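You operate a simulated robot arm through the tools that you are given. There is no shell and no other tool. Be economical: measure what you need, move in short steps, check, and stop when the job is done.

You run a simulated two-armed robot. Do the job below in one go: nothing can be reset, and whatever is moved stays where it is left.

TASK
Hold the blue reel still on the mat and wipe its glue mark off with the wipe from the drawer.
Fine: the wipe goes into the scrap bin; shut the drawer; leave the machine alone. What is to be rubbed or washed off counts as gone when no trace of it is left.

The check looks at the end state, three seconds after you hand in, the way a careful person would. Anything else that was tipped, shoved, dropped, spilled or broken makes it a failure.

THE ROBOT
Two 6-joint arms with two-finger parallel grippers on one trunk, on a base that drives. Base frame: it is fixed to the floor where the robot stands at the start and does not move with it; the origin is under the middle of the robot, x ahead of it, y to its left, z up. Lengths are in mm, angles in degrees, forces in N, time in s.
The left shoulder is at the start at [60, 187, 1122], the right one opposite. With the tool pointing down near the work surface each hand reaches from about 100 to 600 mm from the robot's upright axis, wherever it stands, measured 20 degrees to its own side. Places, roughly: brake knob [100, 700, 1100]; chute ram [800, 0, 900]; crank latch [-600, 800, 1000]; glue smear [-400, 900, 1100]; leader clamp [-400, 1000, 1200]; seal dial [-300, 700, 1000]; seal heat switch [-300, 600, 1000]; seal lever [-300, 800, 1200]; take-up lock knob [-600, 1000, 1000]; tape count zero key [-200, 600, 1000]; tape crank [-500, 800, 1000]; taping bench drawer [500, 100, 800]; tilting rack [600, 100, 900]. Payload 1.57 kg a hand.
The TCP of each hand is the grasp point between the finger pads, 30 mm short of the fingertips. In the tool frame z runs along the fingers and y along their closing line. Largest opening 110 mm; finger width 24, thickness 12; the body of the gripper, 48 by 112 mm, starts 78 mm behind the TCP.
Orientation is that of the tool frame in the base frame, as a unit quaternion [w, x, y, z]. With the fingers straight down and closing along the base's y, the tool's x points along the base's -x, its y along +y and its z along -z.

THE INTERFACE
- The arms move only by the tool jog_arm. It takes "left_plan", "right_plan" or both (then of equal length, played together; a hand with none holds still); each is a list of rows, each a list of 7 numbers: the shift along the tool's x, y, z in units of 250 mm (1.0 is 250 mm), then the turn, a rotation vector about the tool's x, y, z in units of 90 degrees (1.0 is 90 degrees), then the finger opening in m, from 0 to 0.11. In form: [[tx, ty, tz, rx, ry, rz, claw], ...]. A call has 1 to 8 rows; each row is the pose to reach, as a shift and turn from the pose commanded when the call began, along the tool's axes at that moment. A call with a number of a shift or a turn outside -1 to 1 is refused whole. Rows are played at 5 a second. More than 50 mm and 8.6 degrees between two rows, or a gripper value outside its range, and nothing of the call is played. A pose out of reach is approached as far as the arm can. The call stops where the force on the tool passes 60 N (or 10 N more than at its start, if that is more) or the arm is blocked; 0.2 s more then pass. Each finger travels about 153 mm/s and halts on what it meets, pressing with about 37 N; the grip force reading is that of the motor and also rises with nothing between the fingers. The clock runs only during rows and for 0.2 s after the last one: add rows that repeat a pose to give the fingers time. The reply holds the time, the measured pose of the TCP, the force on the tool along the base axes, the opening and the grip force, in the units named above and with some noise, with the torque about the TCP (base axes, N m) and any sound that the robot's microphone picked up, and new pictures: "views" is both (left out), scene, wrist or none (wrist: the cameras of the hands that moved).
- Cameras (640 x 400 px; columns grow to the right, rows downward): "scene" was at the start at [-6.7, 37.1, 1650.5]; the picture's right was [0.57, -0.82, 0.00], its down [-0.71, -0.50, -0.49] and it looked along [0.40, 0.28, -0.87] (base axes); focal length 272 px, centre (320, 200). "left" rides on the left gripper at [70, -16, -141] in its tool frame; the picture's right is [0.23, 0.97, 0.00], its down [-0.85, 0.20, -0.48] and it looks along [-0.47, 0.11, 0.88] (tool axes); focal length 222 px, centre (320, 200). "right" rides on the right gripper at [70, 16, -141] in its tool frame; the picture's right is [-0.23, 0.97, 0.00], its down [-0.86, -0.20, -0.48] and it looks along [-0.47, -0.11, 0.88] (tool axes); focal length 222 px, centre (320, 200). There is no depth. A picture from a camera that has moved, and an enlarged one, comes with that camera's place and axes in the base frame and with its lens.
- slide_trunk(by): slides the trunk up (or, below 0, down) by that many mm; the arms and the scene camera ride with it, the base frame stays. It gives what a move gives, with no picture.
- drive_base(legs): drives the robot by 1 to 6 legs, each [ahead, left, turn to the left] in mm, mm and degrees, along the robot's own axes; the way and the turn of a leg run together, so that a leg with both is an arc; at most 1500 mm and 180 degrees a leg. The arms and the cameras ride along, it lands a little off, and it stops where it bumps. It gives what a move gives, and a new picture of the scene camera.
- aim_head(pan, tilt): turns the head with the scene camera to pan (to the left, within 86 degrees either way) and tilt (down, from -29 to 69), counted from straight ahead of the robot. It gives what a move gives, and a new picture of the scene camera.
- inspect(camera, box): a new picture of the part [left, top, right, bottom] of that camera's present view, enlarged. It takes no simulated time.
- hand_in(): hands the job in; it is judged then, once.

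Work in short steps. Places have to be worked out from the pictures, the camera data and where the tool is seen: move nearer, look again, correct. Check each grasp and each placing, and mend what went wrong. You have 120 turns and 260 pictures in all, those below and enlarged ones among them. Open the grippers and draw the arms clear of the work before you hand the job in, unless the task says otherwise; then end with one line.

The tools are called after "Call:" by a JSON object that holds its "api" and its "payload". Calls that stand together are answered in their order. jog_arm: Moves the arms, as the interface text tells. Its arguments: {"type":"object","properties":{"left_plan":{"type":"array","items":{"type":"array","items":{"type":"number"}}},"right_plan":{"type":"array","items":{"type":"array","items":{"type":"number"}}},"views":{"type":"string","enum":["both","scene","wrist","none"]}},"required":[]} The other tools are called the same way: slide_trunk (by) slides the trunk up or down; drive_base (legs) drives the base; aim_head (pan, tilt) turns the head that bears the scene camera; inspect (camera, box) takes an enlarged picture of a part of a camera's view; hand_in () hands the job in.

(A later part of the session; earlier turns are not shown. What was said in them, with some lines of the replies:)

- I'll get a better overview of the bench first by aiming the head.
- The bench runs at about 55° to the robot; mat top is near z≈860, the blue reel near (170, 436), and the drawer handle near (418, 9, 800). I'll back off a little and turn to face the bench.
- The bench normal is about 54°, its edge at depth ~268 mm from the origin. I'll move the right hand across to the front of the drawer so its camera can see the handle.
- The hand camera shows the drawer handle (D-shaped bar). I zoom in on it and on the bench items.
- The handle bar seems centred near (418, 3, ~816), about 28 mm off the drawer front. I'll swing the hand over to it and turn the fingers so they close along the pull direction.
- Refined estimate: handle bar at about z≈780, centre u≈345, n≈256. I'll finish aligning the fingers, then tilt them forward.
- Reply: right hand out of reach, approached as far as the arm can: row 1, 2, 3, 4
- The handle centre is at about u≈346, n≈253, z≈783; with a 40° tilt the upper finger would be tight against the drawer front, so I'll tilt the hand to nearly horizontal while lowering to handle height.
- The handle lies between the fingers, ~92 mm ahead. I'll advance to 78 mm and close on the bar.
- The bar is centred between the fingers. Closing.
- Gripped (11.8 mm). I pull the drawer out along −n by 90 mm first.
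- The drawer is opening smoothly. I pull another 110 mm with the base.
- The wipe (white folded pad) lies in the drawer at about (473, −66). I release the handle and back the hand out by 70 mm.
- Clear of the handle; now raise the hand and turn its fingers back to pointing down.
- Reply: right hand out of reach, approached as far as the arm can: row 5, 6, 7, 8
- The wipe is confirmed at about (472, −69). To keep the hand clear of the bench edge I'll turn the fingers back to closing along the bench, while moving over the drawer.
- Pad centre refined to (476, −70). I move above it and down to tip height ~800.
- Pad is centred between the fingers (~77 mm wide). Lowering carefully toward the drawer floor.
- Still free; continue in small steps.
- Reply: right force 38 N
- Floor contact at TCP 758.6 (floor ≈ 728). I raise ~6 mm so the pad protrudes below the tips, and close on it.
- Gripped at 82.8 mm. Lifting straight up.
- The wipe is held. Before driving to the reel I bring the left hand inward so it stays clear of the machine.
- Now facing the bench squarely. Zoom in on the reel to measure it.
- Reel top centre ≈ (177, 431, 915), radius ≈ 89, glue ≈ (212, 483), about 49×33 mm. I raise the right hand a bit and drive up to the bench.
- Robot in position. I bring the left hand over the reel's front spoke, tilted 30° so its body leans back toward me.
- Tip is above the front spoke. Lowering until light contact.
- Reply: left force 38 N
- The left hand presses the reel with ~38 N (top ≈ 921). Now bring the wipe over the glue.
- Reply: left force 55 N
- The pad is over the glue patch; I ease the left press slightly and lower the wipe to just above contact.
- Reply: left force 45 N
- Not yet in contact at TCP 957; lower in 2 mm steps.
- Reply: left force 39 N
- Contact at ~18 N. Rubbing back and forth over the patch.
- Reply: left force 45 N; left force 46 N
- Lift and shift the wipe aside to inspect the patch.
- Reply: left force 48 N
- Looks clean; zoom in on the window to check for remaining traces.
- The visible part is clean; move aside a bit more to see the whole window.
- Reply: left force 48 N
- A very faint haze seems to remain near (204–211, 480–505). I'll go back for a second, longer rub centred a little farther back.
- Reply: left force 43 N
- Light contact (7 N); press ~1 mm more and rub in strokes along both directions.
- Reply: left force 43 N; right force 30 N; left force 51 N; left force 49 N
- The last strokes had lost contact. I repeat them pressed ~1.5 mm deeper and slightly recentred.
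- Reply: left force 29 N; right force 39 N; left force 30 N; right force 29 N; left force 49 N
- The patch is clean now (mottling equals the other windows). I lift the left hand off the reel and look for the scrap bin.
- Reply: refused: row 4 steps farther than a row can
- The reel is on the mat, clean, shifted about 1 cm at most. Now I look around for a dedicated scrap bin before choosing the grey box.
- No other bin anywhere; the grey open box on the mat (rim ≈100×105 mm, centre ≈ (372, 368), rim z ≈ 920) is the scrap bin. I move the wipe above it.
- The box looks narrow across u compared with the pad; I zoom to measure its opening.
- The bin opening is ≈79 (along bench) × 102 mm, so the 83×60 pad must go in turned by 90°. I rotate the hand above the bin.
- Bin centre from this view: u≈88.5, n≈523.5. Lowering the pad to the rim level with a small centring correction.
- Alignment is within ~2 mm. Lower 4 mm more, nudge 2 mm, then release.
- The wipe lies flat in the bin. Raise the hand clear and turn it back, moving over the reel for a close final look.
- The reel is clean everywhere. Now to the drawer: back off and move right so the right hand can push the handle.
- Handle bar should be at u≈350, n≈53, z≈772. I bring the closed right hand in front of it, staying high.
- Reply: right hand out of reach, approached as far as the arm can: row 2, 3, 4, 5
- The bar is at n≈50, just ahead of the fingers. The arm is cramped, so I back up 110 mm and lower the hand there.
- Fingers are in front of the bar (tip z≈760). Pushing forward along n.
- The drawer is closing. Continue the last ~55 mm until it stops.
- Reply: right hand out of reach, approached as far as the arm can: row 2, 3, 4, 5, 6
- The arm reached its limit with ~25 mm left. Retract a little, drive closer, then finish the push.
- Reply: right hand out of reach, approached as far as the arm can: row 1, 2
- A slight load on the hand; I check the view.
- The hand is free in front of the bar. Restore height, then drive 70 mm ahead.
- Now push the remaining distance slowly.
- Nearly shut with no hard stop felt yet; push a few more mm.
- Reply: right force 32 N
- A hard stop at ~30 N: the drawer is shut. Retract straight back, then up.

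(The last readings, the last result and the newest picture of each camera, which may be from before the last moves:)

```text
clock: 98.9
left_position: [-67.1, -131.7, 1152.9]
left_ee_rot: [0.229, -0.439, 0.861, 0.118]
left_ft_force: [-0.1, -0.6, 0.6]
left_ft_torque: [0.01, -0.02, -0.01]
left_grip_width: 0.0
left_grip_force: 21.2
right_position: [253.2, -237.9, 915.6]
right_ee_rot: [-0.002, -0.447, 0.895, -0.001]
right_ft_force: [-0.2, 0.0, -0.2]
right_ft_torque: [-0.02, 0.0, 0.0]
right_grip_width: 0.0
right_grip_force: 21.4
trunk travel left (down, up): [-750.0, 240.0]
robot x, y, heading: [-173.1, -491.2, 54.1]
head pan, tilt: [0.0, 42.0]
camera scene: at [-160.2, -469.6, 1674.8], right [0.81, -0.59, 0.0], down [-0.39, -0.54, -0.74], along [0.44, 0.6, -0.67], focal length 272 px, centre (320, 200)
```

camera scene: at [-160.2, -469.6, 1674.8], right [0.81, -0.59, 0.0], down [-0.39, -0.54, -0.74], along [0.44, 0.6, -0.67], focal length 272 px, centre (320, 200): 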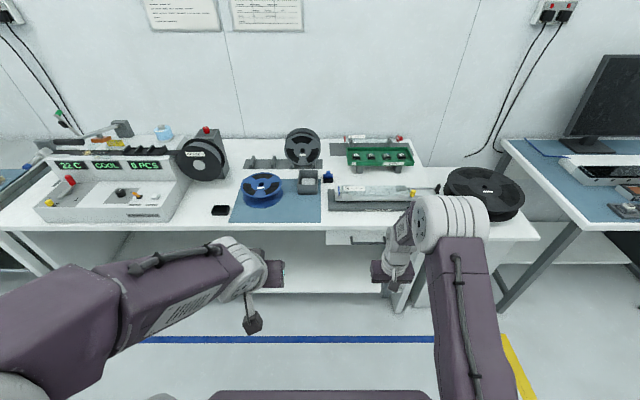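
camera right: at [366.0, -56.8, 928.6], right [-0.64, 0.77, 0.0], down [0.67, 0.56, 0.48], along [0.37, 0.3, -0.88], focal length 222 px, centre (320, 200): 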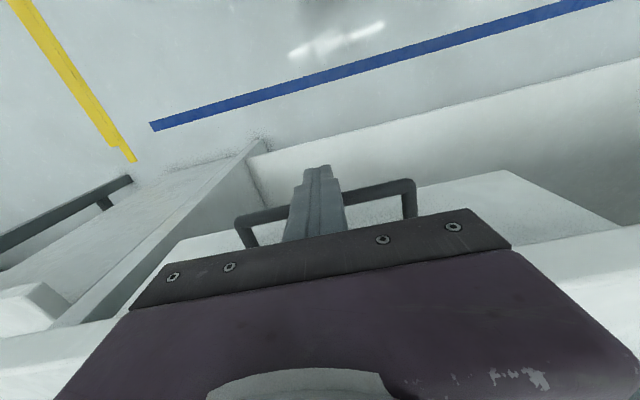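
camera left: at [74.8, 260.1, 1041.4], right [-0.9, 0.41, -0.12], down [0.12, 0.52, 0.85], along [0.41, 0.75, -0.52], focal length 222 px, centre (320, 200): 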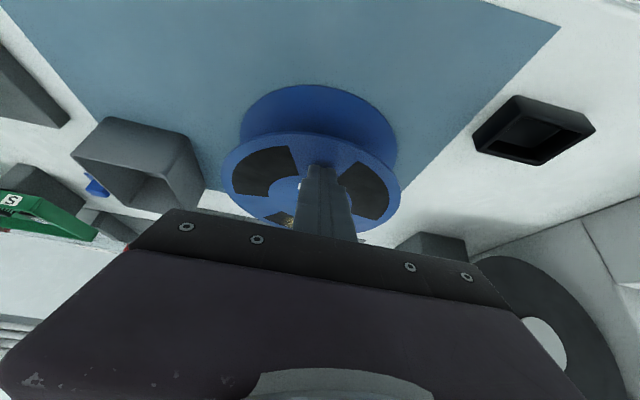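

Open both grippers and take a last zoom on the drawer front and the mat.

Call:
{"api": "jog_arm", "payload": {"left_plan": [[0, 0, 0, 0, 0, 0, 0.1], [0, 0, 0, 0, 0, 0, 0.1], [0, 0, 0, 0, 0, 0, 0.1]], "right_plan": [[0, -0.15, -0.1, 0, 0, 0, 0.1], [0, -0.3, -0.2, 0, 0, 0, 0.1], [0, -0.4, -0.2, 0, 0, 0, 0.1]], "views": "none"}}

Call:
{"api": "inspect", "payload": {"camera": "scene", "box": [200, 120, 460, 280]}}

Call:
{"api": "inspect", "payload": {"camera": "scene", "box": [220, 155, 348, 235]}}

```text
clock: 99.7
left_position: [-65.9, -131.2, 1155.0]
left_ee_rot: [0.228, -0.44, 0.86, 0.117]
left_ft_force: [0.0, -0.5, 1.0]
left_ft_torque: [-0.01, -0.02, -0.01]
left_grip_width: 100.0
left_grip_force: 0.1
right_position: [332.8, -297.9, 966.2]
right_ee_rot: [-0.002, -0.448, 0.894, 0.0]
right_ft_force: [-0.4, 0.3, 0.3]
right_ft_torque: [0.0, -0.02, 0.02]
right_grip_width: 100.0
right_grip_force: 0.2
trunk travel left (down, up): [-750.0, 240.0]
robot x, y, heading: [-177.0, -490.8, 54.2]
head pan, tilt: [0.0, 42.0]
```

```text
2.46 times, centred on (330, 200) of scene
camera zoom: at [-160.1, -470.1, 1674.8], right [0.81, -0.59, 0.0], down [-0.39, -0.54, -0.74], along [0.44, 0.6, -0.67], focal length 670 px, centre (295, 200)
```

zoom: 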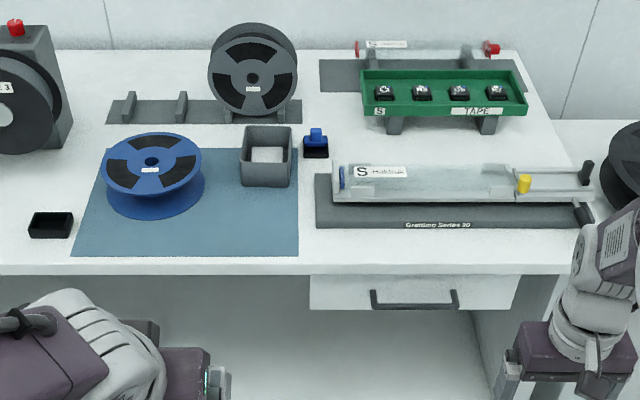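

```text
5.00 times, centred on (284, 195) of scene
camera zoom: at [-160.1, -470.1, 1674.8], right [0.81, -0.59, 0.0], down [-0.39, -0.54, -0.74], along [0.44, 0.6, -0.67], focal length 1362 px, centre (500, 225)
```

zoom: 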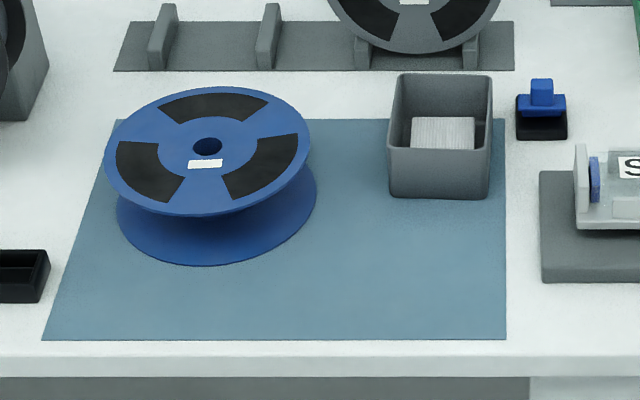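

The drawer is flush, the wipe is in the bin, the reel sits clean on the mat, and the arms are clear with grippers open. Handing in.

Call:
{"api": "hand_in", "payload": {}}

```text
The job is handed in.
```

I wiped the glue mark off the blue reel, and no trace showed in the close-up. The wipe is in the grey box on the mat, the only thing I found that could be the scrap bin. The drawer is shut and I left the machine alone. The reel is still on the mat but slid about 1 cm toward the wall while I rubbed; I left it there.
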